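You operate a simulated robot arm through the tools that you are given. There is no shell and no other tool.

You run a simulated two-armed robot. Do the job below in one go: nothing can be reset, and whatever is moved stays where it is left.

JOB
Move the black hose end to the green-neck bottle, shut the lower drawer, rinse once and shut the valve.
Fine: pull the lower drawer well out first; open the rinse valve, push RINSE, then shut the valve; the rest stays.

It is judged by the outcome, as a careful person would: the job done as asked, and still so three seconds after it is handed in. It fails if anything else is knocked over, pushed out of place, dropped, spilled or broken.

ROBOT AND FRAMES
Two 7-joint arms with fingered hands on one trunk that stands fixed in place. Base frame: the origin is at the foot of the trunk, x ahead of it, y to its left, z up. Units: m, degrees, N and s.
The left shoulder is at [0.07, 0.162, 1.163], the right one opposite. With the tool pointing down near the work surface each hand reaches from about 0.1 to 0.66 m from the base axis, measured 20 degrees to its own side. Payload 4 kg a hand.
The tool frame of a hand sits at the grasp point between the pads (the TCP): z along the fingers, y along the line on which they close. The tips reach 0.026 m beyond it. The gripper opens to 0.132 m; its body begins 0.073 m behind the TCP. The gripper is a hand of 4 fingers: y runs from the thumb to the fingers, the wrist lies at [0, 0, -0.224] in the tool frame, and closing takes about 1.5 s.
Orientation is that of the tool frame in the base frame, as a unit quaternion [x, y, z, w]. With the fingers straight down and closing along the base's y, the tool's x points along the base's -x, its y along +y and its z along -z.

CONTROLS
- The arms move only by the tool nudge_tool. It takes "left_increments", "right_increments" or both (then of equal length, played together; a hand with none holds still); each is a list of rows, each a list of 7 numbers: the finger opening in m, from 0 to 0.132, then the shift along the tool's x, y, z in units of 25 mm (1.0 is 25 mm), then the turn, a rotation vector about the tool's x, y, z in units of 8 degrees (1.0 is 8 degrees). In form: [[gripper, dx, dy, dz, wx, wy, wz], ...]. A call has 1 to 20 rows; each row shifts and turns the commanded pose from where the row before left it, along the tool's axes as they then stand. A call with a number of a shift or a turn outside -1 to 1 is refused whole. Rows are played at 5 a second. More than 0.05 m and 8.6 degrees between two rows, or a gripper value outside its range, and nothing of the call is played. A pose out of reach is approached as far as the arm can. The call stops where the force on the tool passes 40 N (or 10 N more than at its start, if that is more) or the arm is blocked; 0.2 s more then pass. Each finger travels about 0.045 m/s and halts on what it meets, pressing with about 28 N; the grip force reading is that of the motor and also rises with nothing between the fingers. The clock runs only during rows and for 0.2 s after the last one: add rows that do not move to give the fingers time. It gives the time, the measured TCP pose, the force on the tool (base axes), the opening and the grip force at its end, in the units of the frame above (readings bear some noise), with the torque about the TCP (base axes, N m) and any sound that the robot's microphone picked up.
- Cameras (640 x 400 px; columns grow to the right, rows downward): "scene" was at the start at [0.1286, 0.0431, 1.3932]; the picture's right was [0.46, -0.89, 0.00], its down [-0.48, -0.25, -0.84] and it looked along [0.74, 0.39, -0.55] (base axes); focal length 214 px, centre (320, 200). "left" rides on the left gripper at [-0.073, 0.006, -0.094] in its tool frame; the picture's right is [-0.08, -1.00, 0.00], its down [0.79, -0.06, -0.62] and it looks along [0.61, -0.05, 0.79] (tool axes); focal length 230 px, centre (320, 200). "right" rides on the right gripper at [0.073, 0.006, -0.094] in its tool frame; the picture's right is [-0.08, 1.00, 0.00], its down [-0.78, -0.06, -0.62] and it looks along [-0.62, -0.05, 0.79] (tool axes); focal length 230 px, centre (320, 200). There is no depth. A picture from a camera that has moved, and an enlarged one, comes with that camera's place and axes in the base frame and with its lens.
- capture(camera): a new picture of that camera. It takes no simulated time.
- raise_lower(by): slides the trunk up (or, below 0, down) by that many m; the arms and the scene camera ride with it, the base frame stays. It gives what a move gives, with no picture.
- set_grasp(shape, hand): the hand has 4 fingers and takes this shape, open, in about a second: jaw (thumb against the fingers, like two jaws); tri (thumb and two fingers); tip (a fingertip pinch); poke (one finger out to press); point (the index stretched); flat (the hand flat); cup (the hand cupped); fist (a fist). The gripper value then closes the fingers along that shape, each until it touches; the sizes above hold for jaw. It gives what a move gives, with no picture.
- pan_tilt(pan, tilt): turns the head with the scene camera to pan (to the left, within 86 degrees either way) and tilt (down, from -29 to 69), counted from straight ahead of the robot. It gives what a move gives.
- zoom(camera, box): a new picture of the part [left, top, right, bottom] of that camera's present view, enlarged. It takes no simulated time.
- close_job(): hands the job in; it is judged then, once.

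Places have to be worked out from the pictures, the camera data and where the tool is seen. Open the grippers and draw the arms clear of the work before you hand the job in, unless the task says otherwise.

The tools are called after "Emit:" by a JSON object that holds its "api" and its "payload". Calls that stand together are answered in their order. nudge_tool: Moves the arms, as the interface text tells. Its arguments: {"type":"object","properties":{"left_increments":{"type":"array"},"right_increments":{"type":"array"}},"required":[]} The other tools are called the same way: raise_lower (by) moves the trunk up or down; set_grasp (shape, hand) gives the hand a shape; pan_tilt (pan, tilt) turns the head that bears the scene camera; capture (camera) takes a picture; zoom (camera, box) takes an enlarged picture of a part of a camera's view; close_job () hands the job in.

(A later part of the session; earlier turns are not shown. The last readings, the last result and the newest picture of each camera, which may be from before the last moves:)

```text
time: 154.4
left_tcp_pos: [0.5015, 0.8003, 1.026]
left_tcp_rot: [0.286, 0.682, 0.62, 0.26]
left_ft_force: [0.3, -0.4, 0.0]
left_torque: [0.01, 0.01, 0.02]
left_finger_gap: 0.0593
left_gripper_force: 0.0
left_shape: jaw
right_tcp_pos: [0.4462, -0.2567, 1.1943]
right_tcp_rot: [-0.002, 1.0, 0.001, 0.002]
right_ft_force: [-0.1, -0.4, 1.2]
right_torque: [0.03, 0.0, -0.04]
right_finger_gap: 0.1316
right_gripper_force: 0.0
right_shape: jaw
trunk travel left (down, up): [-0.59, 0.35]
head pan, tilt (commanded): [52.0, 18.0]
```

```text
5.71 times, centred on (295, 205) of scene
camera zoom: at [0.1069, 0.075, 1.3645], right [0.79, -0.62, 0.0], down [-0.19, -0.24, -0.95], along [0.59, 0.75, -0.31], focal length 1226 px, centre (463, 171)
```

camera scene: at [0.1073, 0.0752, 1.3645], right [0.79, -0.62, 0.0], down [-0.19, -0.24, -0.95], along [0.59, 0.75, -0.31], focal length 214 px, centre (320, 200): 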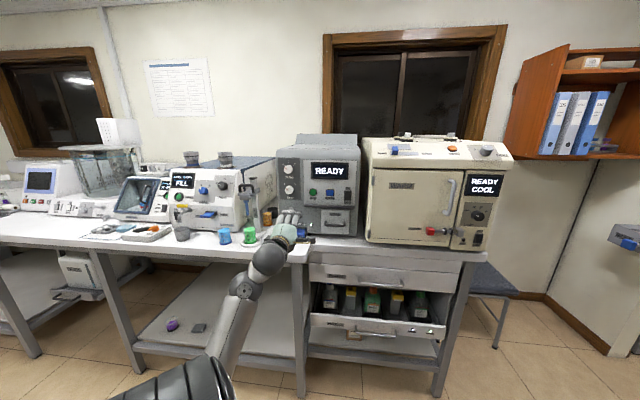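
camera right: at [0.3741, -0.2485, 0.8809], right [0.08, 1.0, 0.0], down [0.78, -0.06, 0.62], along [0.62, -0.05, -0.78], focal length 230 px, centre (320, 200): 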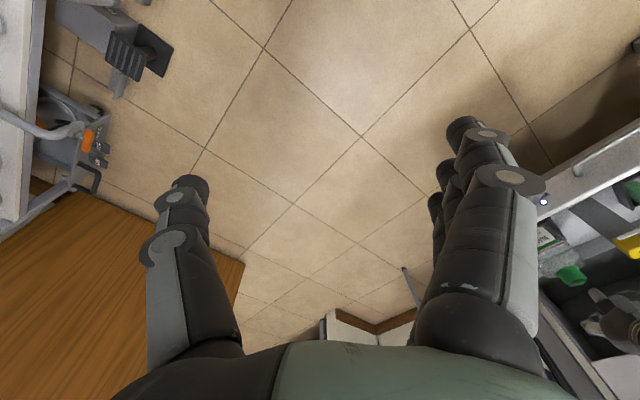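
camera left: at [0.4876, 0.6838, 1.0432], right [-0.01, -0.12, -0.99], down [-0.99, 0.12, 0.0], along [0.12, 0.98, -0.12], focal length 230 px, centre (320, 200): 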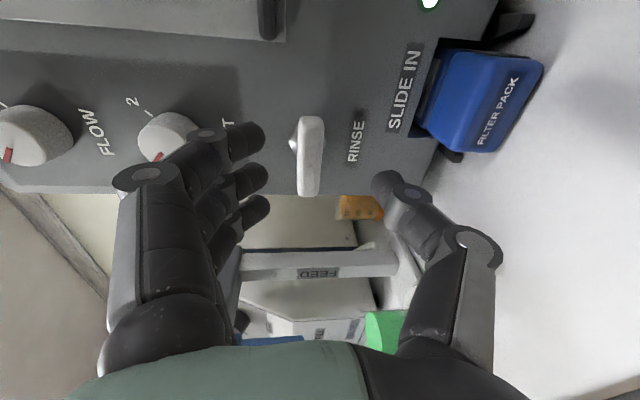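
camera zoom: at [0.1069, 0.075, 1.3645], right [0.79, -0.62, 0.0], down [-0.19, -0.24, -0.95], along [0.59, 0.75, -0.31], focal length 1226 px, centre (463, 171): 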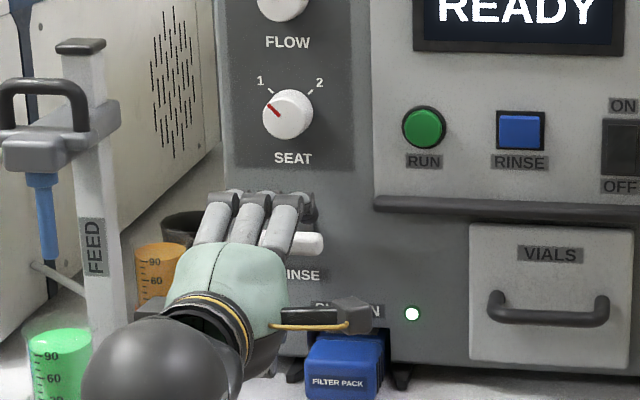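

The lever's centre/pivot is at u≈−0.217, z≈1.03. I advance so the open fingers straddle the bar.

Emit:
{"api": "nudge_tool", "payload": {"left_increments": [[0.06, 0.082, 0.125, 0.624, 0, 0, 0], [0.06, 0.082, 0.125, 0.624, 0, 0, 0], [0.06, 0.082, 0.125, 0.624, 0, 0, 0], [0.06, 0, 0, 0, 0, 0, 0]]}}

Emit:
{"api": "capture", "payload": {"camera": "left"}}

Emit:
{"api": "zoom", "payload": {"camera": "left", "box": [220, 120, 420, 260]}}

```text
time: 155.4
left_tcp_pos: [0.5307, 0.8383, 1.0319]
left_tcp_rot: [0.285, 0.682, 0.621, 0.26]
left_ft_force: [-0.4, 1.1, 0.1]
left_torque: [-0.03, -0.01, 0.0]
left_finger_gap: 0.0596
left_gripper_force: 0.2
left_shape: jaw
right_tcp_pos: [0.446, -0.2552, 1.1929]
right_tcp_rot: [-0.001, 1.0, 0.001, 0.003]
right_ft_force: [0.7, -0.3, 0.1]
right_torque: [0.01, 0.03, -0.02]
right_finger_gap: 0.1319
right_gripper_force: 0.1
right_shape: jaw
trunk travel left (down, up): [-0.59, 0.35]
head pan, tilt (commanded): [52.0, 18.0]
```

```text
taken
camera left: at [0.5171, 0.7206, 1.0488], right [-0.01, -0.12, -0.99], down [-0.99, 0.12, 0.0], along [0.12, 0.98, -0.12], focal length 230 px, centre (320, 200)
```

left: 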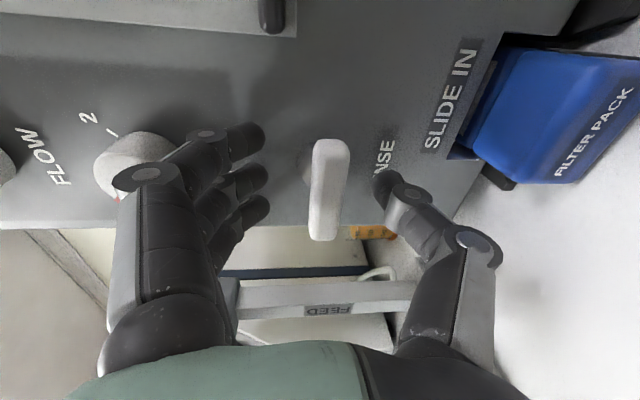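

```text
2.86 times, centred on (320, 190) of left
camera zoom: at [0.5171, 0.7206, 1.0488], right [-0.01, -0.12, -0.99], down [-0.99, 0.12, 0.0], along [0.12, 0.98, -0.12], focal length 657 px, centre (320, 229)
```

zoom: 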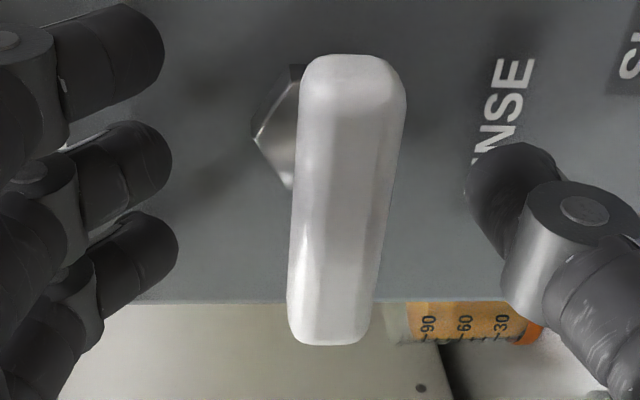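

The T-bar is symmetric about its pivot and centred between my fingers. I close on it gently.

Emit:
{"api": "nudge_tool", "payload": {"left_increments": [[0.05, 0, 0, 0, 0, 0, 0], [0.04, 0, 0, 0, 0, 0, 0], [0.03, 0, 0, 0, 0, 0, 0], [0.02, 0, 0, 0, 0, 0, 0], [0.01, 0, 0, 0, 0, 0, 0], [0.0, 0, 0, 0, 0, 0, 0], [0.0, 0, 0, 0, 0, 0, 0]]}}

Emit:
{"api": "zoom", "payload": {"camera": "left", "box": [220, 120, 420, 260]}}

Emit:
{"api": "zoom", "payload": {"camera": "scene", "box": [250, 150, 350, 240]}}

```text
time: 157.0
left_tcp_pos: [0.5316, 0.8384, 1.0324]
left_tcp_rot: [0.285, 0.683, 0.621, 0.259]
left_ft_force: [5.0, 7.0, 1.5]
left_torque: [-0.03, 0.0, 0.0]
left_finger_gap: 0.0
left_gripper_force: 28.0
left_shape: jaw
right_tcp_pos: [0.4464, -0.2549, 1.1946]
right_tcp_rot: [0.0, 1.0, 0.0, 0.002]
right_ft_force: [-0.1, 0.2, -0.3]
right_torque: [0.0, 0.06, 0.01]
right_finger_gap: 0.1319
right_gripper_force: 0.1
right_shape: jaw
trunk travel left (down, up): [-0.59, 0.35]
head pan, tilt (commanded): [52.0, 18.0]
```

```text
2.86 times, centred on (320, 190) of left
camera zoom: at [0.5183, 0.7215, 1.0476], right [-0.01, -0.12, -0.99], down [-0.99, 0.12, 0.0], along [0.12, 0.98, -0.12], focal length 657 px, centre (320, 229)
```

zoom: 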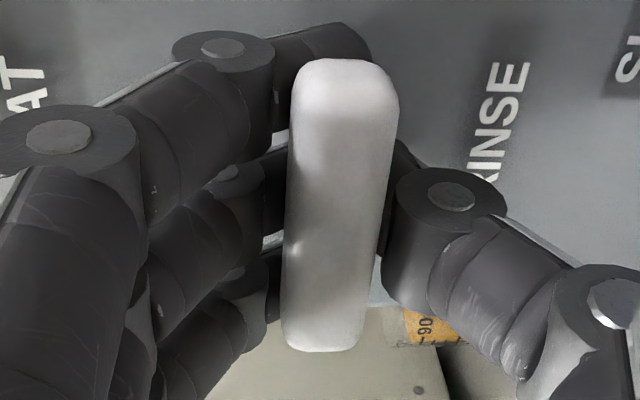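

```text
4.44 times, centred on (300, 195) of scene
camera zoom: at [0.1084, 0.0766, 1.3643], right [0.79, -0.62, 0.0], down [-0.19, -0.24, -0.95], along [0.59, 0.75, -0.31], focal length 953 px, centre (409, 222)
```

zoom: 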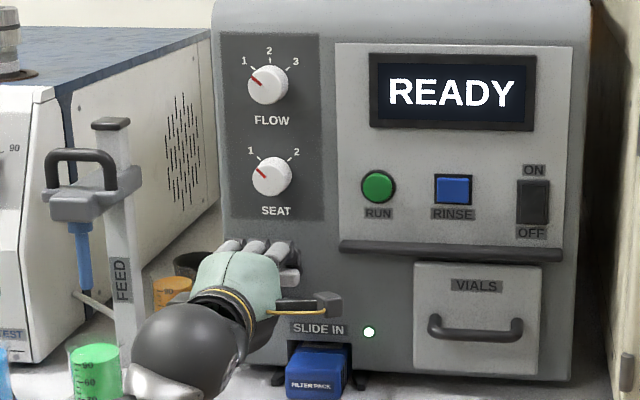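

The fingertips closed behind the bar, so I am about 1.2 cm too deep. I reopen, back off, and grip the bar itself.

Emit:
{"api": "nudge_tool", "payload": {"left_increments": [[0.02, 0, 0, 0, 0, 0, 0], [0.04, 0, 0, 0, 0, 0, 0], [0.06, 0, 0, 0, 0, 0, 0], [0.06, 0, 0, 0, 0, 0, 0], [0.06, 0, -0.1, -0.56, 0, 0, 0], [0.05, 0, 0, 0, 0, 0, 0], [0.04, 0, 0, 0, 0, 0, 0], [0.03, 0, 0, 0, 0, 0, 0], [0.02, 0, 0, 0, 0, 0, 0], [0.01, 0, 0, 0, 0, 0, 0], [0.0, 0, 0, 0, 0, 0, 0], [0.0, 0, 0, 0, 0, 0, 0], [0.0, 0, 0, 0, 0, 0, 0]]}}

Emit:
{"api": "zoom", "payload": {"camera": "left", "box": [220, 120, 420, 260]}}

```text
time: 159.8
left_tcp_pos: [0.5205, 0.8277, 1.0322]
left_tcp_rot: [0.286, 0.682, 0.621, 0.259]
left_ft_force: [0.4, 1.7, 0.8]
left_torque: [0.08, -0.11, -0.03]
left_finger_gap: 0.0107
left_gripper_force: 27.5
left_shape: jaw
right_tcp_pos: [0.447, -0.2552, 1.1932]
right_tcp_rot: [-0.001, 1.0, 0.001, 0.002]
right_ft_force: [0.3, 0.3, 0.7]
right_torque: [-0.01, 0.01, -0.04]
right_finger_gap: 0.132
right_gripper_force: 0.1
right_shape: jaw
trunk travel left (down, up): [-0.59, 0.35]
head pan, tilt (commanded): [52.0, 18.0]
```

```text
2.86 times, centred on (320, 190) of left
camera zoom: at [0.5069, 0.7106, 1.0482], right [-0.01, -0.12, -0.99], down [-0.99, 0.12, 0.0], along [0.12, 0.98, -0.12], focal length 657 px, centre (320, 229)
```

zoom: 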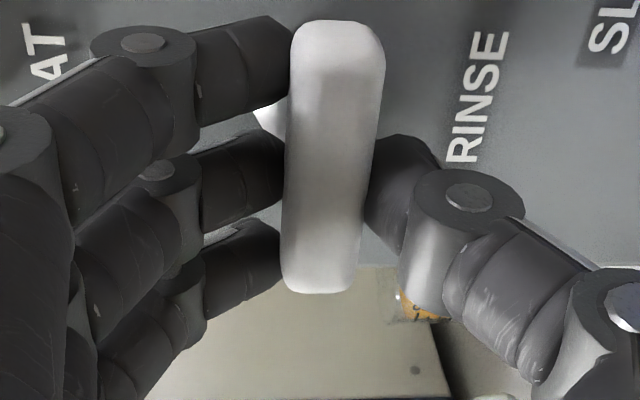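

Now the pads hold the bar itself (gap 11 mm). I try turning counter-clockwise (left end down) by about 14° and read the torque.

Emit:
{"api": "nudge_tool", "payload": {"left_increments": [[0.0, 0, 0, 0, 0, 0, -0.6], [0.0, 0, 0, 0, 0, 0, -0.6], [0.0, 0, 0, 0, 0, 0, -0.6], [0.0, 0, 0, 0, 0, 0, 0]]}}

Emit:
{"api": "zoom", "payload": {"camera": "left", "box": [220, 120, 420, 260]}}

```text
time: 160.8
left_tcp_pos: [0.5212, 0.8267, 1.0303]
left_tcp_rot: [0.198, 0.713, 0.583, 0.336]
left_ft_force: [2.4, -1.2, 0.3]
left_torque: [0.07, -0.1, -0.08]
left_finger_gap: 0.0108
left_gripper_force: 28.5
left_shape: jaw
right_tcp_pos: [0.4467, -0.2553, 1.1943]
right_tcp_rot: [-0.002, 1.0, 0.001, 0.001]
right_ft_force: [0.3, 0.1, 0.6]
right_torque: [-0.01, -0.01, 0.02]
right_finger_gap: 0.1318
right_gripper_force: 0.0
right_shape: jaw
trunk travel left (down, up): [-0.59, 0.35]
head pan, tilt (commanded): [52.0, 18.0]
```

```text
2.86 times, centred on (320, 190) of left
camera zoom: at [0.5054, 0.7146, 1.0653], right [0.16, -0.29, -0.94], down [-0.98, 0.08, -0.2], along [0.14, 0.95, -0.27], focal length 657 px, centre (320, 229)
```

zoom: 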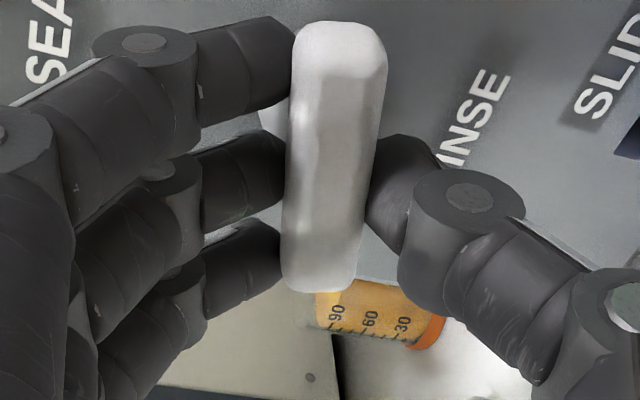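

The bar turns with the hand at very low torque, so this direction is right. I continue turning.

Emit:
{"api": "nudge_tool", "payload": {"left_increments": [[0.0, 0, 0, 0, 0, 0, -0.7], [0.0, 0, 0, 0, 0, 0, -0.7], [0.0, 0, 0, 0, 0, 0, -0.7], [0.0, 0, 0, 0, 0, 0, -0.7], [0.0, 0, 0, 0, 0, 0, -0.7], [0.0, 0, 0, 0, 0, 0, -0.7], [0.0, 0, 0, 0, 0, 0, 0]]}}

Emit:
{"api": "zoom", "payload": {"camera": "left", "box": [220, 120, 420, 260]}}

Emit:
{"api": "zoom", "payload": {"camera": "scene", "box": [250, 150, 350, 240]}}

```text
time: 162.4
left_tcp_pos: [0.5197, 0.8289, 1.0305]
left_tcp_rot: [-0.018, 0.74, 0.461, 0.49]
left_ft_force: [-4.0, -11.8, -11.4]
left_torque: [-0.05, 0.1, -0.31]
left_finger_gap: 0.0112
left_gripper_force: 28.1
left_shape: jaw
right_tcp_pos: [0.4468, -0.2557, 1.1933]
right_tcp_rot: [-0.001, 1.0, 0.001, 0.002]
right_ft_force: [0.9, -0.3, 1.0]
right_torque: [-0.04, -0.03, -0.03]
right_finger_gap: 0.1318
right_gripper_force: 0.1
right_shape: jaw
trunk travel left (down, up): [-0.59, 0.35]
head pan, tilt (commanded): [52.0, 18.0]
```

```text
2.86 times, centred on (320, 190) of left
camera zoom: at [0.4909, 0.7354, 1.0989], right [0.51, -0.61, -0.61], down [-0.82, -0.13, -0.56], along [0.26, 0.78, -0.56], focal length 657 px, centre (320, 229)
```

zoom: 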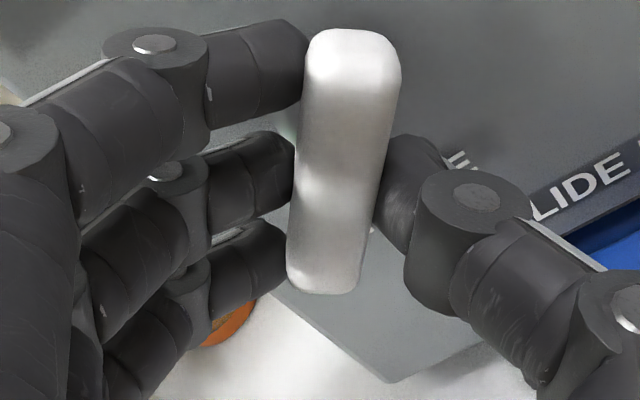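

```text
4.44 times, centred on (300, 195) of scene
camera zoom: at [0.1076, 0.0752, 1.3643], right [0.79, -0.62, 0.0], down [-0.19, -0.24, -0.95], along [0.59, 0.75, -0.31], focal length 953 px, centre (409, 222)
```

zoom: 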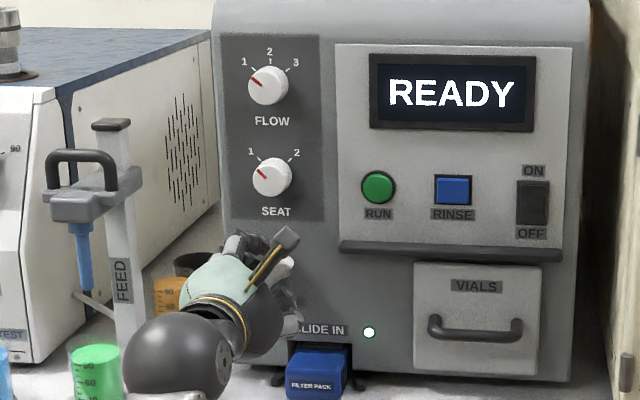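

About 48° turned; a modest side load is building from slight misalignment with the pivot. I nudge to relieve it and continue turning.

Emit:
{"api": "nudge_tool", "payload": {"left_increments": [[0.0, 0.07, -0.115, -0.07, 0, 0, 0], [0.0, 0, 0, 0, 0, 0, -0.6], [0.0, 0, 0, 0, 0, 0, -0.6], [0.0, 0, 0, 0, 0, 0, -0.6], [0.0, 0, 0, 0, 0, 0, 0]]}}

Emit:
{"api": "zoom", "payload": {"camera": "left", "box": [220, 120, 420, 260]}}

```text
time: 163.6
left_tcp_pos: [0.5203, 0.8253, 1.0288]
left_tcp_rot: [-0.109, 0.732, 0.396, 0.544]
left_ft_force: [8.3, 3.6, 2.8]
left_torque: [0.19, -0.19, -0.18]
left_finger_gap: 0.0105
left_gripper_force: 27.6
left_shape: jaw
right_tcp_pos: [0.4481, -0.2562, 1.1931]
right_tcp_rot: [0.0, 1.0, 0.001, 0.002]
right_ft_force: [-1.3, -0.1, -0.2]
right_torque: [-0.01, 0.0, 0.01]
right_finger_gap: 0.1319
right_gripper_force: 0.1
right_shape: jaw
trunk travel left (down, up): [-0.59, 0.35]
head pan, tilt (commanded): [52.0, 18.0]
```

```text
2.86 times, centred on (320, 190) of left
camera zoom: at [0.4801, 0.7454, 1.106], right [0.62, -0.68, -0.39], down [-0.7, -0.26, -0.66], along [0.35, 0.69, -0.64], focal length 657 px, centre (320, 229)
```

zoom: 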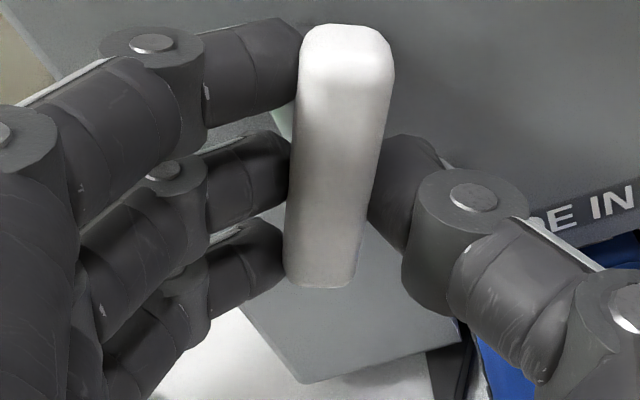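

Rotated about 62° now with low loads. I turn the rest in small steps.

Emit:
{"api": "nudge_tool", "payload": {"left_increments": [[0.0, 0, 0, 0, 0, 0, -0.6], [0.0, 0, 0, 0, 0, 0, -0.6], [0.0, 0, 0, 0, 0, 0, -0.6], [0.0, 0, 0, 0, 0, 0, -0.6], [0.0, 0, 0, 0, 0, 0, 0]]}}

Emit:
{"api": "zoom", "payload": {"camera": "left", "box": [220, 120, 420, 260]}}

Emit:
{"api": "zoom", "payload": {"camera": "scene", "box": [250, 150, 350, 240]}}

```text
time: 164.8
left_tcp_pos: [0.5222, 0.8269, 1.0271]
left_tcp_rot: [-0.23, 0.704, 0.3, 0.602]
left_ft_force: [8.5, -0.3, 0.6]
left_torque: [0.15, -0.11, -0.19]
left_finger_gap: 0.0106
left_gripper_force: 28.6
left_shape: jaw
right_tcp_pos: [0.4475, -0.2569, 1.1933]
right_tcp_rot: [0.001, 1.0, 0.001, 0.002]
right_ft_force: [0.0, -0.1, -1.0]
right_torque: [0.01, 0.01, 0.01]
right_finger_gap: 0.132
right_gripper_force: 0.1
right_shape: jaw
trunk travel left (down, up): [-0.59, 0.35]
head pan, tilt (commanded): [52.0, 18.0]
```

```text
2.86 times, centred on (320, 190) of left
camera zoom: at [0.4645, 0.7622, 1.1111], right [0.69, -0.72, -0.07], down [-0.53, -0.44, -0.72], along [0.49, 0.54, -0.69], focal length 657 px, centre (320, 229)
```

zoom: 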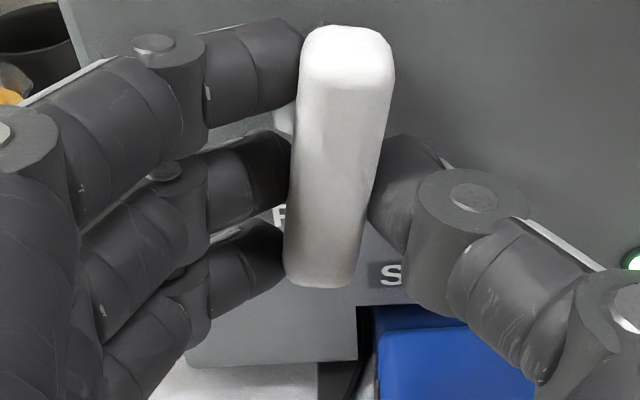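

```text
4.44 times, centred on (300, 195) of scene
camera zoom: at [0.1088, 0.0752, 1.3643], right [0.79, -0.62, 0.0], down [-0.19, -0.24, -0.95], along [0.59, 0.75, -0.31], focal length 953 px, centre (409, 222)
```

zoom: 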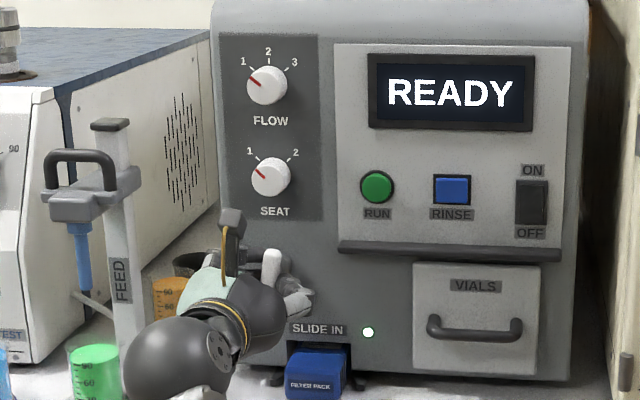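

Nearly vertical (about 8° left). I finish the turn to the stop.

Emit:
{"api": "nudge_tool", "payload": {"left_increments": [[0.0, 0, 0, 0, 0, 0, -0.6], [0.0, 0, 0, 0, 0, 0, -0.6], [0.0, 0, 0, 0, 0, 0, 0]]}}

Emit:
{"api": "zoom", "payload": {"camera": "left", "box": [220, 120, 420, 260]}}

Emit:
{"api": "zoom", "payload": {"camera": "scene", "box": [250, 150, 350, 240]}}

```text
time: 165.6
left_tcp_pos: [0.5213, 0.8256, 1.0287]
left_tcp_rot: [-0.288, 0.682, 0.248, 0.625]
left_ft_force: [6.0, -5.7, -4.0]
left_torque: [0.08, -0.08, -0.23]
left_finger_gap: 0.0106
left_gripper_force: 28.4
left_shape: jaw
right_tcp_pos: [0.447, -0.2554, 1.1932]
right_tcp_rot: [0.0, 1.0, 0.002, 0.001]
right_ft_force: [0.4, 0.5, 0.4]
right_torque: [-0.04, 0.01, -0.02]
right_finger_gap: 0.1318
right_gripper_force: 0.0
right_shape: jaw
trunk travel left (down, up): [-0.59, 0.35]
head pan, tilt (commanded): [52.0, 18.0]
```

```text
2.86 times, centred on (320, 190) of left
camera zoom: at [0.4565, 0.7707, 1.1108], right [0.7, -0.7, 0.1], down [-0.44, -0.54, -0.72], along [0.56, 0.46, -0.69], focal length 657 px, centre (320, 229)
```

zoom: 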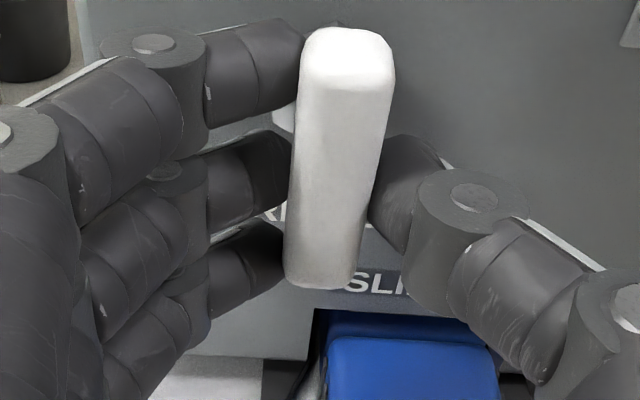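

```text
4.44 times, centred on (300, 195) of scene
camera zoom: at [0.1088, 0.0747, 1.3643], right [0.79, -0.62, 0.0], down [-0.19, -0.24, -0.95], along [0.59, 0.75, -0.31], focal length 953 px, centre (409, 222)
```

zoom: 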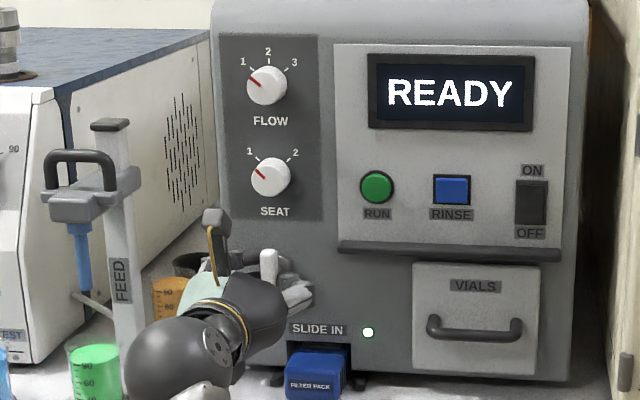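

The bar is vertical now. I turn 4° further to feel whether it is at its end stop.

Emit:
{"api": "nudge_tool", "payload": {"left_increments": [[0.0, 0, 0, 0, 0, 0, -0.5], [0.0, 0, 0, 0, 0, 0, 0]]}}

Emit:
{"api": "zoom", "payload": {"camera": "left", "box": [220, 120, 420, 260]}}

```text
time: 166.2
left_tcp_pos: [0.5218, 0.826, 1.0276]
left_tcp_rot: [-0.311, 0.672, 0.226, 0.633]
left_ft_force: [6.2, -6.1, -4.8]
left_torque: [0.25, 0.13, -0.27]
left_finger_gap: 0.0102
left_gripper_force: 28.0
left_shape: jaw
right_tcp_pos: [0.449, -0.2548, 1.1933]
right_tcp_rot: [-0.001, 1.0, 0.001, 0.001]
right_ft_force: [0.3, 0.0, -0.1]
right_torque: [-0.02, -0.01, 0.01]
right_finger_gap: 0.1318
right_gripper_force: 0.1
right_shape: jaw
trunk travel left (down, up): [-0.59, 0.35]
head pan, tilt (commanded): [52.0, 18.0]
```

```text
2.86 times, centred on (320, 190) of left
camera zoom: at [0.4529, 0.7742, 1.11], right [0.7, -0.69, 0.17], down [-0.4, -0.58, -0.71], along [0.59, 0.43, -0.68], focal length 657 px, centre (320, 229)
```

zoom: 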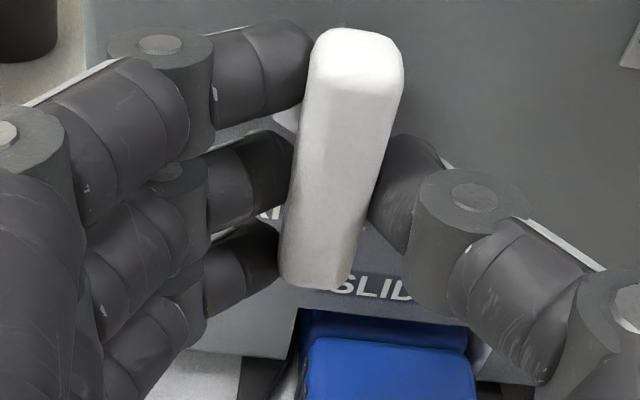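

The bar now resists and tilts relative to the hand: it is at its open stop. I relax the turn, open the fingers and back straight away.

Emit:
{"api": "nudge_tool", "payload": {"left_increments": [[0.0, 0, 0, 0, 0, 0, 0.4], [0.02, 0, 0, 0, 0, 0, 0], [0.04, 0, 0, 0, 0, 0, 0], [0.06, 0, 0, 0, 0, 0, 0], [0.06, 0, 0, 0, 0, 0, 0], [0.06, 0, 0, -0.8, 0, 0, 0], [0.06, 0, 0, -0.8, 0, 0, 0], [0.06, 0, 0, -0.8, 0, 0, 0], [0.06, 0, 0, -0.8, 0, 0, 0]]}}

Emit:
{"api": "capture", "payload": {"camera": "left"}}

Emit:
{"api": "zoom", "payload": {"camera": "scene", "box": [250, 150, 350, 240]}}

```text
time: 168.2
left_tcp_pos: [0.4613, 0.77, 1.0371]
left_tcp_rot: [-0.291, 0.679, 0.244, 0.628]
left_ft_force: [1.1, 0.0, 0.9]
left_torque: [0.01, 0.01, 0.01]
left_finger_gap: 0.0592
left_gripper_force: 0.0
left_shape: jaw
right_tcp_pos: [0.4461, -0.2557, 1.194]
right_tcp_rot: [-0.001, 1.0, 0.001, 0.002]
right_ft_force: [0.3, -0.1, 0.4]
right_torque: [0.03, 0.03, 0.03]
right_finger_gap: 0.1318
right_gripper_force: 0.1
right_shape: jaw
trunk travel left (down, up): [-0.59, 0.35]
head pan, tilt (commanded): [52.0, 18.0]
```

```text
taken
camera left: at [0.3964, 0.7154, 1.1202], right [0.7, -0.7, 0.11], down [-0.43, -0.55, -0.72], along [0.57, 0.46, -0.68], focal length 230 px, centre (320, 200)
```

left: 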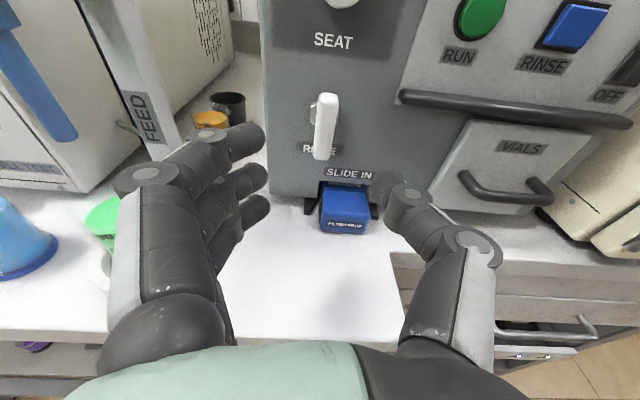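

```text
4.44 times, centred on (300, 195) of scene
camera zoom: at [0.107, 0.0746, 1.3645], right [0.79, -0.62, 0.0], down [-0.19, -0.24, -0.95], along [0.59, 0.75, -0.31], focal length 953 px, centre (409, 222)
```

zoom: 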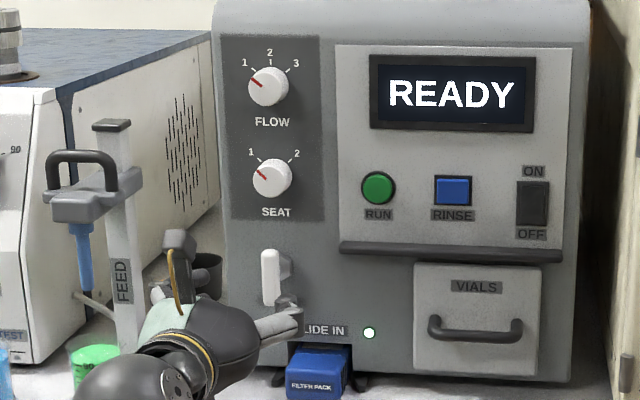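

The valve lever is vertical: open. I retreat and move in front of the RINSE button, then shape the hand into a single pointing finger.

Emit:
{"api": "nudge_tool", "payload": {"left_increments": [[0.06, -0.354, -0.905, -0.177, 0, 0, 0], [0.06, -0.354, -0.905, -0.177, 0, 0, 0], [0.06, -0.354, -0.905, -0.177, 0, 0, 0], [0.06, -0.354, -0.905, -0.177, 0, 0, 0], [0.06, -0.354, -0.905, -0.177, 0, 0, 0], [0.06, -0.354, -0.905, -0.177, 0, 0, 0], [0.06, -0.354, -0.905, -0.177, 0, 0, 0], [0.06, -0.354, -0.905, -0.177, 0, 0, 0], [0.06, 0, 0, 0, 0, 0, 0]]}}

Emit:
{"api": "set_grasp", "payload": {"hand": "left", "shape": "poke"}}

Emit:
{"api": "capture", "payload": {"camera": "left"}}

Emit:
{"api": "capture", "payload": {"camera": "scene"}}

```text
time: 170.2
left_tcp_pos: [0.5665, 0.623, 1.1152]
left_tcp_rot: [-0.292, 0.68, 0.243, 0.627]
left_ft_force: [0.2, 0.1, -0.6]
left_torque: [0.0, 0.0, -0.01]
left_finger_gap: 0.0594
left_gripper_force: 0.1
left_shape: jaw
right_tcp_pos: [0.4466, -0.2546, 1.1927]
right_tcp_rot: [0.0, 1.0, 0.0, 0.002]
right_ft_force: [-0.3, 0.5, 0.1]
right_torque: [0.0, 0.0, 0.01]
right_finger_gap: 0.1318
right_gripper_force: 0.1
right_shape: jaw
trunk travel left (down, up): [-0.59, 0.35]
head pan, tilt (commanded): [52.0, 18.0]
```

```text
time: 171.1
left_tcp_pos: [0.5672, 0.6235, 1.1155]
left_tcp_rot: [-0.293, 0.679, 0.245, 0.627]
left_ft_force: [0.5, 0.5, -0.1]
left_torque: [0.0, 0.02, -0.01]
left_finger_gap: 0.0001
left_gripper_force: 0.1
left_shape: poke
right_tcp_pos: [0.4467, -0.2549, 1.1939]
right_tcp_rot: [-0.001, 1.0, 0.001, 0.002]
right_ft_force: [-0.2, -0.2, -0.4]
right_torque: [0.01, 0.03, 0.03]
right_finger_gap: 0.1319
right_gripper_force: 0.0
right_shape: jaw
trunk travel left (down, up): [-0.59, 0.35]
head pan, tilt (commanded): [52.0, 18.0]
```

```text
taken
camera left: at [0.5008, 0.5684, 1.1979], right [0.7, -0.7, 0.11], down [-0.43, -0.55, -0.72], along [0.57, 0.46, -0.68], focal length 230 px, centre (320, 200)
```

left: 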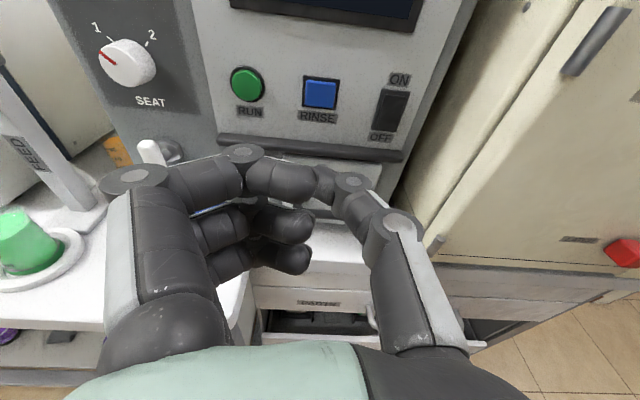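

```text
taken
camera scene: at [0.1072, 0.0753, 1.3645], right [0.79, -0.62, 0.0], down [-0.19, -0.24, -0.95], along [0.59, 0.75, -0.31], focal length 214 px, centre (320, 200)
```

scene: 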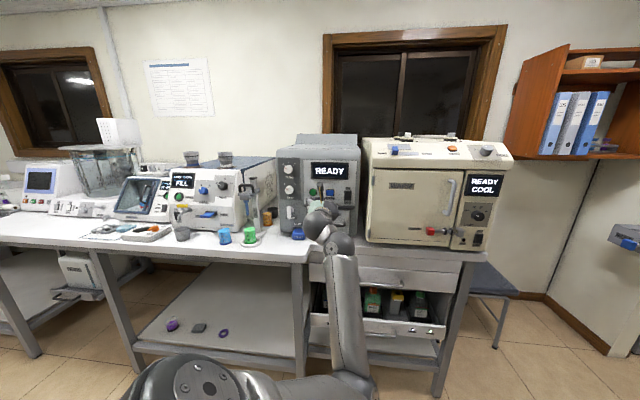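

In poke shape the fingertip sits about 17 mm ahead of the grasp point, with curled fingers below. The button is at about u=−0.040, n=0.983, z≈1.12. I pitch down 16° so the curled fingers stay clear of the ridge below the button.

Emit:
{"api": "nudge_tool", "payload": {"left_increments": [[0.0, 0, 0, 0, 0, 1, 0], [0.0, 0, 0, 0, 0, 1, 0], [0.0, -0.25, 0, 0.5, 0, 0, 0], [0.0, -0.25, 0, 0.5, 0, 0, 0], [0.0, 0, 0, 0, 0, 0, 0]]}}

Emit:
{"api": "capture", "payload": {"camera": "left"}}

Emit:
{"api": "zoom", "payload": {"camera": "scene", "box": [280, 150, 370, 220]}}

```text
time: 172.3
left_tcp_pos: [0.5875, 0.6426, 1.1192]
left_tcp_rot: [-0.323, 0.76, 0.201, 0.527]
left_ft_force: [-0.1, 0.4, -0.6]
left_torque: [0.0, 0.01, -0.02]
left_finger_gap: 0.0002
left_gripper_force: 0.1
left_shape: poke
right_tcp_pos: [0.4459, -0.2572, 1.1934]
right_tcp_rot: [0.0, 1.0, 0.001, 0.001]
right_ft_force: [0.0, -0.2, 0.7]
right_torque: [0.02, -0.01, -0.02]
right_finger_gap: 0.1319
right_gripper_force: 0.1
right_shape: jaw
trunk travel left (down, up): [-0.59, 0.35]
head pan, tilt (commanded): [52.0, 18.0]
```

```text
taken
camera left: at [0.5396, 0.6062, 1.2224], right [0.72, -0.69, 0.11], down [-0.56, -0.66, -0.5], along [0.42, 0.3, -0.86], focal length 230 px, centre (320, 200)
```

left: 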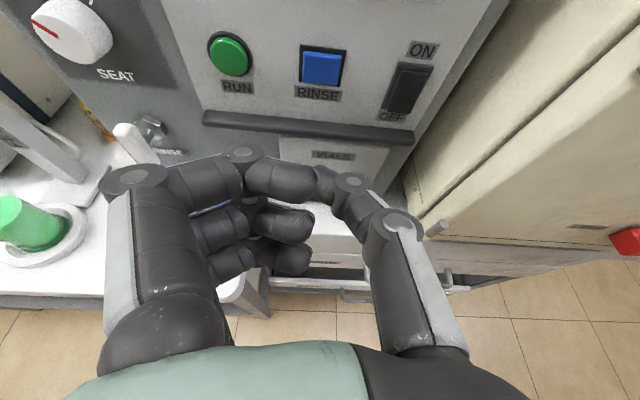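

```text
5.71 times, centred on (325, 185) of scene
camera zoom: at [0.1069, 0.0741, 1.3646], right [0.79, -0.62, 0.0], down [-0.19, -0.24, -0.95], along [0.59, 0.75, -0.31], focal length 1226 px, centre (291, 286)
```

zoom: 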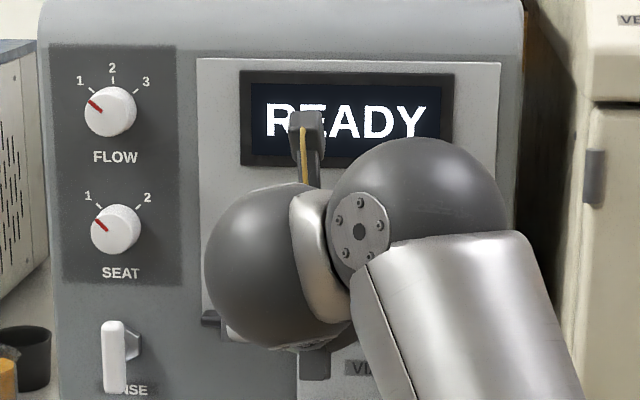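

The button is at about n≈0.99, z≈1.118. I advance the fingertip to about 2 cm in front of it.

Emit:
{"api": "nudge_tool", "payload": {"left_increments": [[0.0, -0.3675, 0.0325, 0.77, 0, 0, 0], [0.0, -0.3675, 0.0325, 0.77, 0, 0, 0], [0.0, -0.3675, 0.0325, 0.77, 0, 0, 0], [0.0, -0.3675, 0.0325, 0.77, 0, 0, 0], [0.0, 0, 0, 0, 0, 0, 0]]}}

Emit:
{"api": "capture", "payload": {"camera": "left"}}

Emit:
{"api": "zoom", "payload": {"camera": "left", "box": [220, 50, 420, 260]}}

```text
time: 173.5
left_tcp_pos: [0.645, 0.7072, 1.1244]
left_tcp_rot: [-0.324, 0.76, 0.202, 0.526]
left_ft_force: [-0.7, 0.4, -0.2]
left_torque: [0.01, 0.05, 0.05]
left_finger_gap: 0.0
left_gripper_force: 0.1
left_shape: poke
right_tcp_pos: [0.4456, -0.2557, 1.1936]
right_tcp_rot: [-0.001, 1.0, 0.001, 0.001]
right_ft_force: [0.8, 0.0, 0.0]
right_torque: [0.0, -0.03, 0.02]
right_finger_gap: 0.1317
right_gripper_force: 0.1
right_shape: jaw
trunk travel left (down, up): [-0.59, 0.35]
head pan, tilt (commanded): [52.0, 18.0]
```

```text
taken
camera left: at [0.597, 0.6705, 1.2277], right [0.72, -0.69, 0.11], down [-0.56, -0.66, -0.5], along [0.42, 0.3, -0.86], focal length 230 px, centre (320, 200)
```

left: 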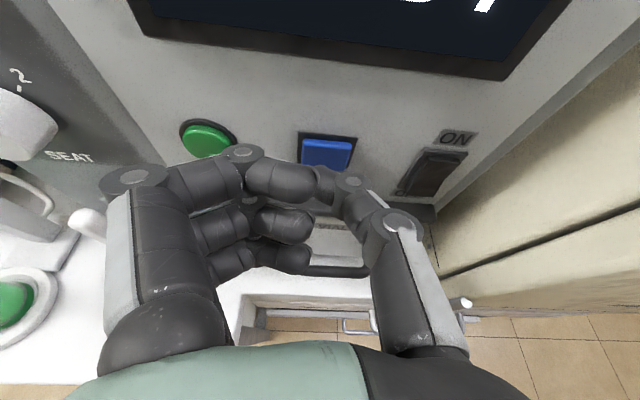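

```text
1.90 times, centred on (320, 155) of left
camera zoom: at [0.597, 0.6705, 1.2277], right [0.72, -0.69, 0.11], down [-0.56, -0.66, -0.5], along [0.42, 0.3, -0.86], focal length 438 px, centre (320, 286)
```

zoom: 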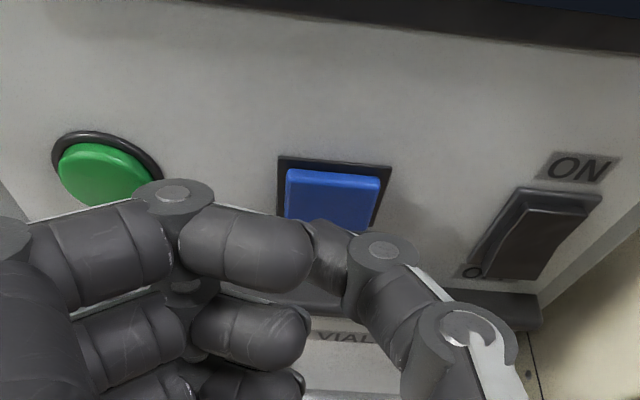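

The fingertip is centred on the blue button about 2 cm away. I creep forward in 4 mm steps watching for contact and sound.

Emit:
{"api": "nudge_tool", "payload": {"left_increments": [[0.0, -0.06, 0, 0.15, 0, 0, 0], [0.0, -0.06, 0, 0.15, 0, 0, 0], [0.0, -0.06, 0, 0.15, 0, 0, 0], [0.0, -0.06, 0, 0.15, 0, 0, 0]]}}

Emit:
{"api": "zoom", "payload": {"camera": "left", "box": [220, 50, 420, 260]}}

```text
time: 174.5
left_tcp_pos: [0.6557, 0.7147, 1.1255]
left_tcp_rot: [-0.324, 0.761, 0.2, 0.526]
left_ft_force: [-6.9, -9.9, -3.3]
left_torque: [-0.12, 0.11, -0.01]
left_finger_gap: 0.0001
left_gripper_force: 0.2
left_shape: poke
right_tcp_pos: [0.4456, -0.2581, 1.1937]
right_tcp_rot: [0.0, 1.0, 0.001, 0.002]
right_ft_force: [0.2, -0.3, 0.0]
right_torque: [0.03, 0.02, 0.0]
right_finger_gap: 0.132
right_gripper_force: 0.0
right_shape: jaw
trunk travel left (down, up): [-0.59, 0.35]
head pan, tilt (commanded): [52.0, 18.0]
heard: click
```

```text
1.90 times, centred on (320, 155) of left
camera zoom: at [0.6074, 0.6797, 1.2284], right [0.72, -0.69, 0.11], down [-0.56, -0.66, -0.5], along [0.42, 0.3, -0.86], focal length 438 px, centre (320, 286)
```

zoom: 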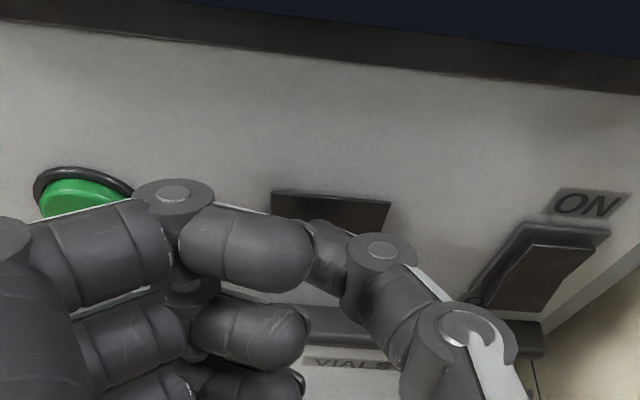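

A click was heard with 12 N — the RINSE button was pressed once. I back straight off and look at the display.

Emit:
{"api": "nudge_tool", "payload": {"left_increments": [[0.0, 0.3, 0, -0.75, 0, 0, 0], [0.0, 0.3, 0, -0.75, 0, 0, 0], [0.0, 0.3, 0, -0.75, 0, 0, 0], [0.0, 0.3, 0, -0.75, 0, 0, 0], [0.0, 0.3, 0, -0.75, 0, 0, 0], [0.0, 0, 0, 0, 0, 0, 0]]}}

Emit:
{"api": "capture", "payload": {"camera": "scene"}}

Emit:
{"api": "zoom", "payload": {"camera": "scene", "box": [260, 130, 380, 240]}}

Emit:
{"api": "capture", "payload": {"camera": "left"}}

```text
time: 175.9
left_tcp_pos: [0.5858, 0.6459, 1.1226]
left_tcp_rot: [-0.324, 0.76, 0.201, 0.526]
left_ft_force: [0.3, 0.4, -0.7]
left_torque: [0.0, 0.02, -0.03]
left_finger_gap: 0.0
left_gripper_force: 0.1
left_shape: poke
right_tcp_pos: [0.4478, -0.2547, 1.1934]
right_tcp_rot: [-0.001, 1.0, 0.0, 0.002]
right_ft_force: [0.3, 0.2, -0.5]
right_torque: [-0.01, 0.0, -0.02]
right_finger_gap: 0.1318
right_gripper_force: 0.1
right_shape: jaw
trunk travel left (down, up): [-0.59, 0.35]
head pan, tilt (commanded): [52.0, 18.0]
```

```text
taken
camera scene: at [0.1075, 0.0757, 1.3644], right [0.79, -0.62, 0.0], down [-0.19, -0.24, -0.95], along [0.59, 0.75, -0.31], focal length 214 px, centre (320, 200)
```

scene: 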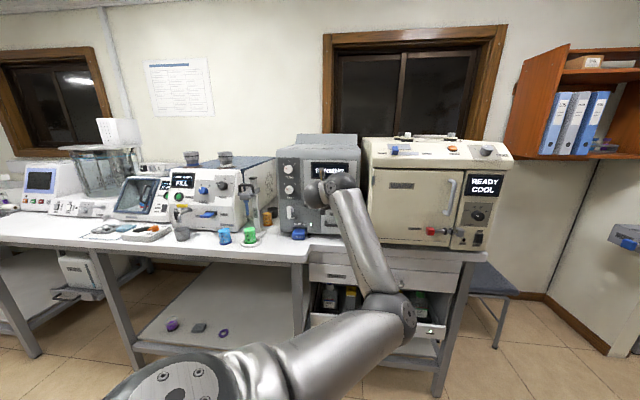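

```text
3.64 times, centred on (320, 185) of scene
camera zoom: at [0.1075, 0.0757, 1.3644], right [0.79, -0.62, 0.0], down [-0.19, -0.24, -0.95], along [0.59, 0.75, -0.31], focal length 780 px, centre (320, 254)
```

zoom: 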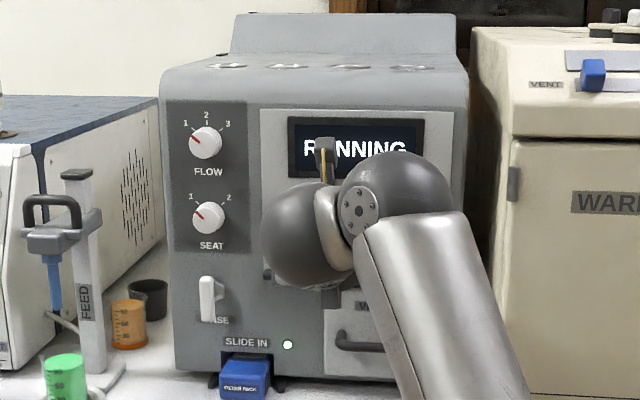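

```text
taken
camera left: at [0.5371, 0.6095, 1.2266], right [0.72, -0.69, 0.11], down [-0.56, -0.66, -0.5], along [0.42, 0.3, -0.86], focal length 230 px, centre (320, 200)
```

left: 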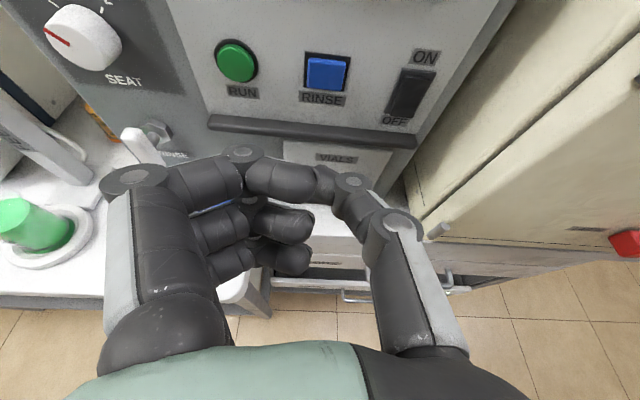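

The display reads RUNNING, so the rinse has started. I return the hand to jaw shape while it runs, and then check the display.

Emit:
{"api": "set_grasp", "payload": {"hand": "left", "shape": "jaw"}}

Emit:
{"api": "nudge_tool", "payload": {"left_increments": [[0.1, 0, 0, 0, 0, -1, 0], [0.08, 0, 0, 0, 0, -1, 0], [0.07, 0.425, 0.89, 0.0, 0, 0, 0], [0.07, 0.425, 0.89, 0.0, 0, 0, 0], [0.07, 0.425, 0.89, 0.0, 0, 0, 0], [0.07, 0.425, 0.89, 0.0, 0, 0, 0], [0.07, 0.425, 0.89, 0.0, 0, 0, 0], [0.07, 0.425, 0.89, 0.0, 0, 0, 0], [0.07, 0.425, 0.89, 0.0, 0, 0, 0], [0.07, 0.425, 0.89, 0.0, 0, 0, 0], [0.07, 0, 0, 0, 0, 0, 0]]}}

Emit:
{"api": "capture", "payload": {"camera": "left"}}

Emit:
{"api": "zoom", "payload": {"camera": "scene", "box": [260, 130, 380, 240]}}

```text
time: 176.8
left_tcp_pos: [0.5854, 0.6453, 1.1219]
left_tcp_rot: [-0.324, 0.76, 0.201, 0.527]
left_ft_force: [0.5, 0.1, 0.3]
left_torque: [0.04, 0.02, 0.04]
left_finger_gap: 0.1318
left_gripper_force: 0.1
left_shape: jaw
right_tcp_pos: [0.4475, -0.2556, 1.1939]
right_tcp_rot: [-0.001, 1.0, 0.001, 0.002]
right_ft_force: [0.5, 0.8, -0.1]
right_torque: [-0.01, -0.02, -0.01]
right_finger_gap: 0.1321
right_gripper_force: 0.1
right_shape: jaw
trunk travel left (down, up): [-0.59, 0.35]
head pan, tilt (commanded): [52.0, 18.0]
```

```text
time: 179.2
left_tcp_pos: [0.4556, 0.7654, 1.0336]
left_tcp_rot: [-0.293, 0.68, 0.244, 0.626]
left_ft_force: [0.9, 0.5, -0.1]
left_torque: [0.01, 0.0, -0.01]
left_finger_gap: 0.0708
left_gripper_force: 0.1
left_shape: jaw
right_tcp_pos: [0.4467, -0.2567, 1.1933]
right_tcp_rot: [-0.001, 1.0, 0.0, 0.002]
right_ft_force: [0.1, -0.2, -0.6]
right_torque: [-0.02, -0.03, -0.02]
right_finger_gap: 0.1319
right_gripper_force: 0.1
right_shape: jaw
trunk travel left (down, up): [-0.59, 0.35]
head pan, tilt (commanded): [52.0, 18.0]
```

```text
taken
camera left: at [0.3916, 0.7098, 1.1161], right [0.7, -0.7, 0.11], down [-0.43, -0.55, -0.72], along [0.57, 0.46, -0.68], focal length 230 px, centre (320, 200)
```

left: 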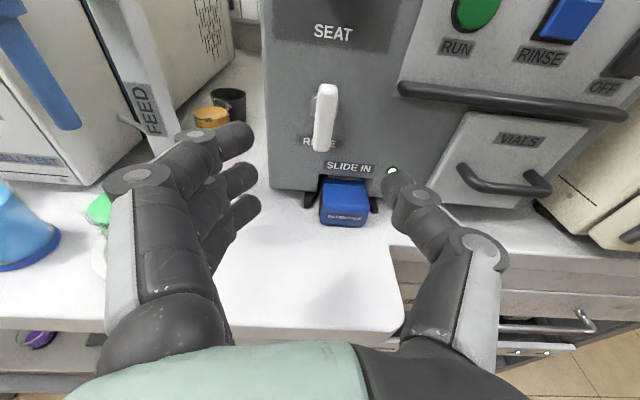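

```text
3.64 times, centred on (320, 185) of scene
camera zoom: at [0.1074, 0.0747, 1.3645], right [0.79, -0.62, 0.0], down [-0.19, -0.24, -0.95], along [0.59, 0.75, -0.31], focal length 780 px, centre (320, 254)
```

zoom: 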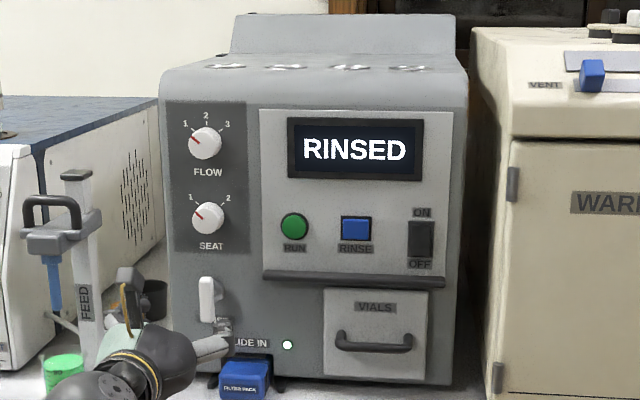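

The display shows RINSED — the rinse is complete. Now I close the valve: I approach the vertical T-bar with the fingers straddling it.

Emit:
{"api": "nudge_tool", "payload": {"left_increments": [[0.06, -0.0625, -0.045, 0.8975, 0, 0, 0], [0.06, -0.0625, -0.045, 0.8975, 0, 0, 0], [0.06, -0.0625, -0.045, 0.8975, 0, 0, 0], [0.06, -0.0625, -0.045, 0.8975, 0, 0, 0], [0.06, 0, 0, 0, 0, 0, 0]]}}

Emit:
{"api": "zoom", "payload": {"camera": "left", "box": [220, 120, 420, 260]}}

```text
time: 180.4
left_tcp_pos: [0.5249, 0.8251, 1.032]
left_tcp_rot: [-0.292, 0.679, 0.244, 0.627]
left_ft_force: [0.1, -0.3, 0.9]
left_torque: [0.01, -0.01, 0.0]
left_finger_gap: 0.0607
left_gripper_force: 0.0
left_shape: jaw
right_tcp_pos: [0.447, -0.2557, 1.1944]
right_tcp_rot: [-0.001, 1.0, 0.001, 0.001]
right_ft_force: [0.3, -0.5, -0.3]
right_torque: [0.01, 0.02, 0.01]
right_finger_gap: 0.1316
right_gripper_force: 0.0
right_shape: jaw
trunk travel left (down, up): [-0.59, 0.35]
head pan, tilt (commanded): [52.0, 18.0]
```

```text
2.86 times, centred on (320, 190) of left
camera zoom: at [0.4582, 0.7707, 1.1154], right [0.7, -0.7, 0.11], down [-0.43, -0.55, -0.72], along [0.57, 0.46, -0.68], focal length 657 px, centre (320, 229)
```

zoom: 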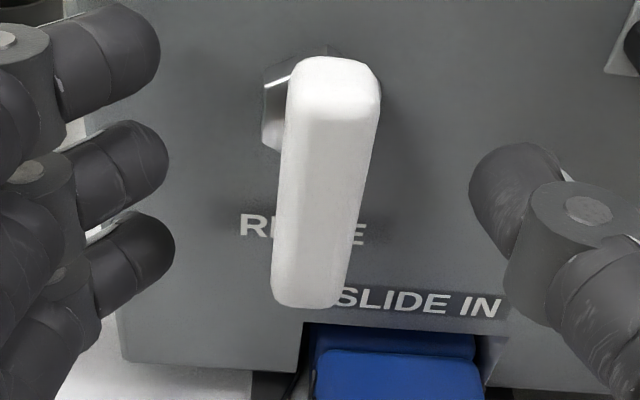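

The bar is centred between fingers and thumb. I grip it.

Emit:
{"api": "nudge_tool", "payload": {"left_increments": [[0.05, 0, 0, 0, 0, 0, 0], [0.04, 0, 0, 0, 0, 0, 0], [0.03, 0, 0, 0, 0, 0, 0], [0.02, 0, 0, 0, 0, 0, 0], [0.01, 0, 0, 0, 0, 0, 0], [0.0, 0, 0, 0, 0, 0, 0], [0.0, 0, 0, 0, 0, 0, 0], [0.0, 0, 0, 0, 0, 0, 0]]}}

Emit:
{"api": "zoom", "payload": {"camera": "left", "box": [220, 120, 420, 260]}}

```text
time: 182.2
left_tcp_pos: [0.5235, 0.8264, 1.0317]
left_tcp_rot: [-0.293, 0.679, 0.245, 0.627]
left_ft_force: [0.3, 2.5, -0.3]
left_torque: [0.0, 0.0, 0.07]
left_finger_gap: 0.0109
left_gripper_force: 28.1
left_shape: jaw
right_tcp_pos: [0.4467, -0.255, 1.1949]
right_tcp_rot: [-0.001, 1.0, 0.0, 0.002]
right_ft_force: [0.0, 0.0, -0.2]
right_torque: [-0.01, -0.04, 0.03]
right_finger_gap: 0.1319
right_gripper_force: 0.2
right_shape: jaw
trunk travel left (down, up): [-0.59, 0.35]
head pan, tilt (commanded): [52.0, 18.0]
```

```text
2.86 times, centred on (320, 190) of left
camera zoom: at [0.4582, 0.7712, 1.1149], right [0.7, -0.7, 0.11], down [-0.43, -0.55, -0.72], along [0.57, 0.46, -0.68], focal length 657 px, centre (320, 229)
```

zoom: 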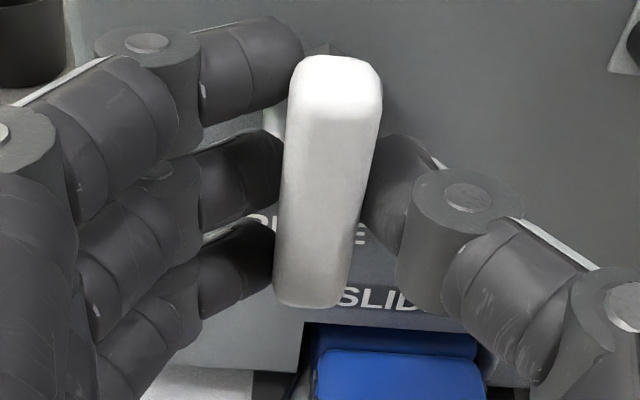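

Good grip. I turn clockwise back toward horizontal, first about 30°.

Emit:
{"api": "nudge_tool", "payload": {"left_increments": [[0.0, 0, 0, 0, 0, 0, 0.6], [0.0, 0, 0, 0, 0, 0, 0.6], [0.0, 0, 0, 0, 0, 0, 0.6], [0.0, 0, 0, 0, 0, 0, 0.6], [0.0, 0, 0, 0, 0, 0, 0.6], [0.0, 0, 0, 0, 0, 0, 0.6], [0.0, 0, 0, 0, 0, 0, 0]]}}

Emit:
{"api": "zoom", "payload": {"camera": "left", "box": [220, 120, 420, 260]}}

```text
time: 183.8
left_tcp_pos: [0.523, 0.8255, 1.0317]
left_tcp_rot: [-0.114, 0.731, 0.393, 0.547]
left_ft_force: [5.6, 9.8, 8.6]
left_torque: [0.15, -0.13, 0.23]
left_finger_gap: 0.0104
left_gripper_force: 27.9
left_shape: jaw
right_tcp_pos: [0.4468, -0.2546, 1.1941]
right_tcp_rot: [0.0, 1.0, 0.002, 0.002]
right_ft_force: [0.1, 0.7, 0.6]
right_torque: [-0.01, -0.01, 0.0]
right_finger_gap: 0.1316
right_gripper_force: 0.1
right_shape: jaw
trunk travel left (down, up): [-0.59, 0.35]
head pan, tilt (commanded): [52.0, 18.0]
```

```text
2.86 times, centred on (320, 190) of left
camera zoom: at [0.4831, 0.7443, 1.1094], right [0.62, -0.68, -0.38], down [-0.7, -0.27, -0.67], along [0.36, 0.68, -0.64], focal length 657 px, centre (320, 229)
```

zoom: 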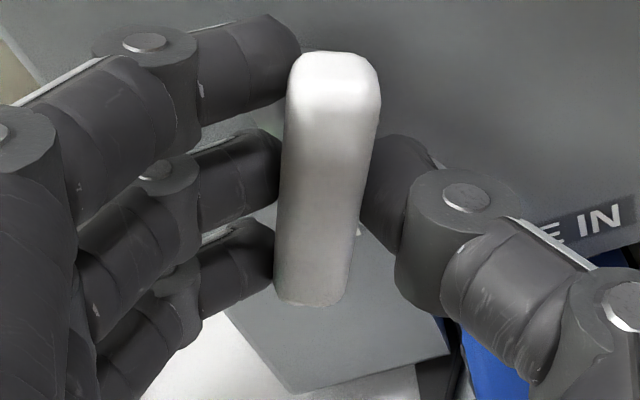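

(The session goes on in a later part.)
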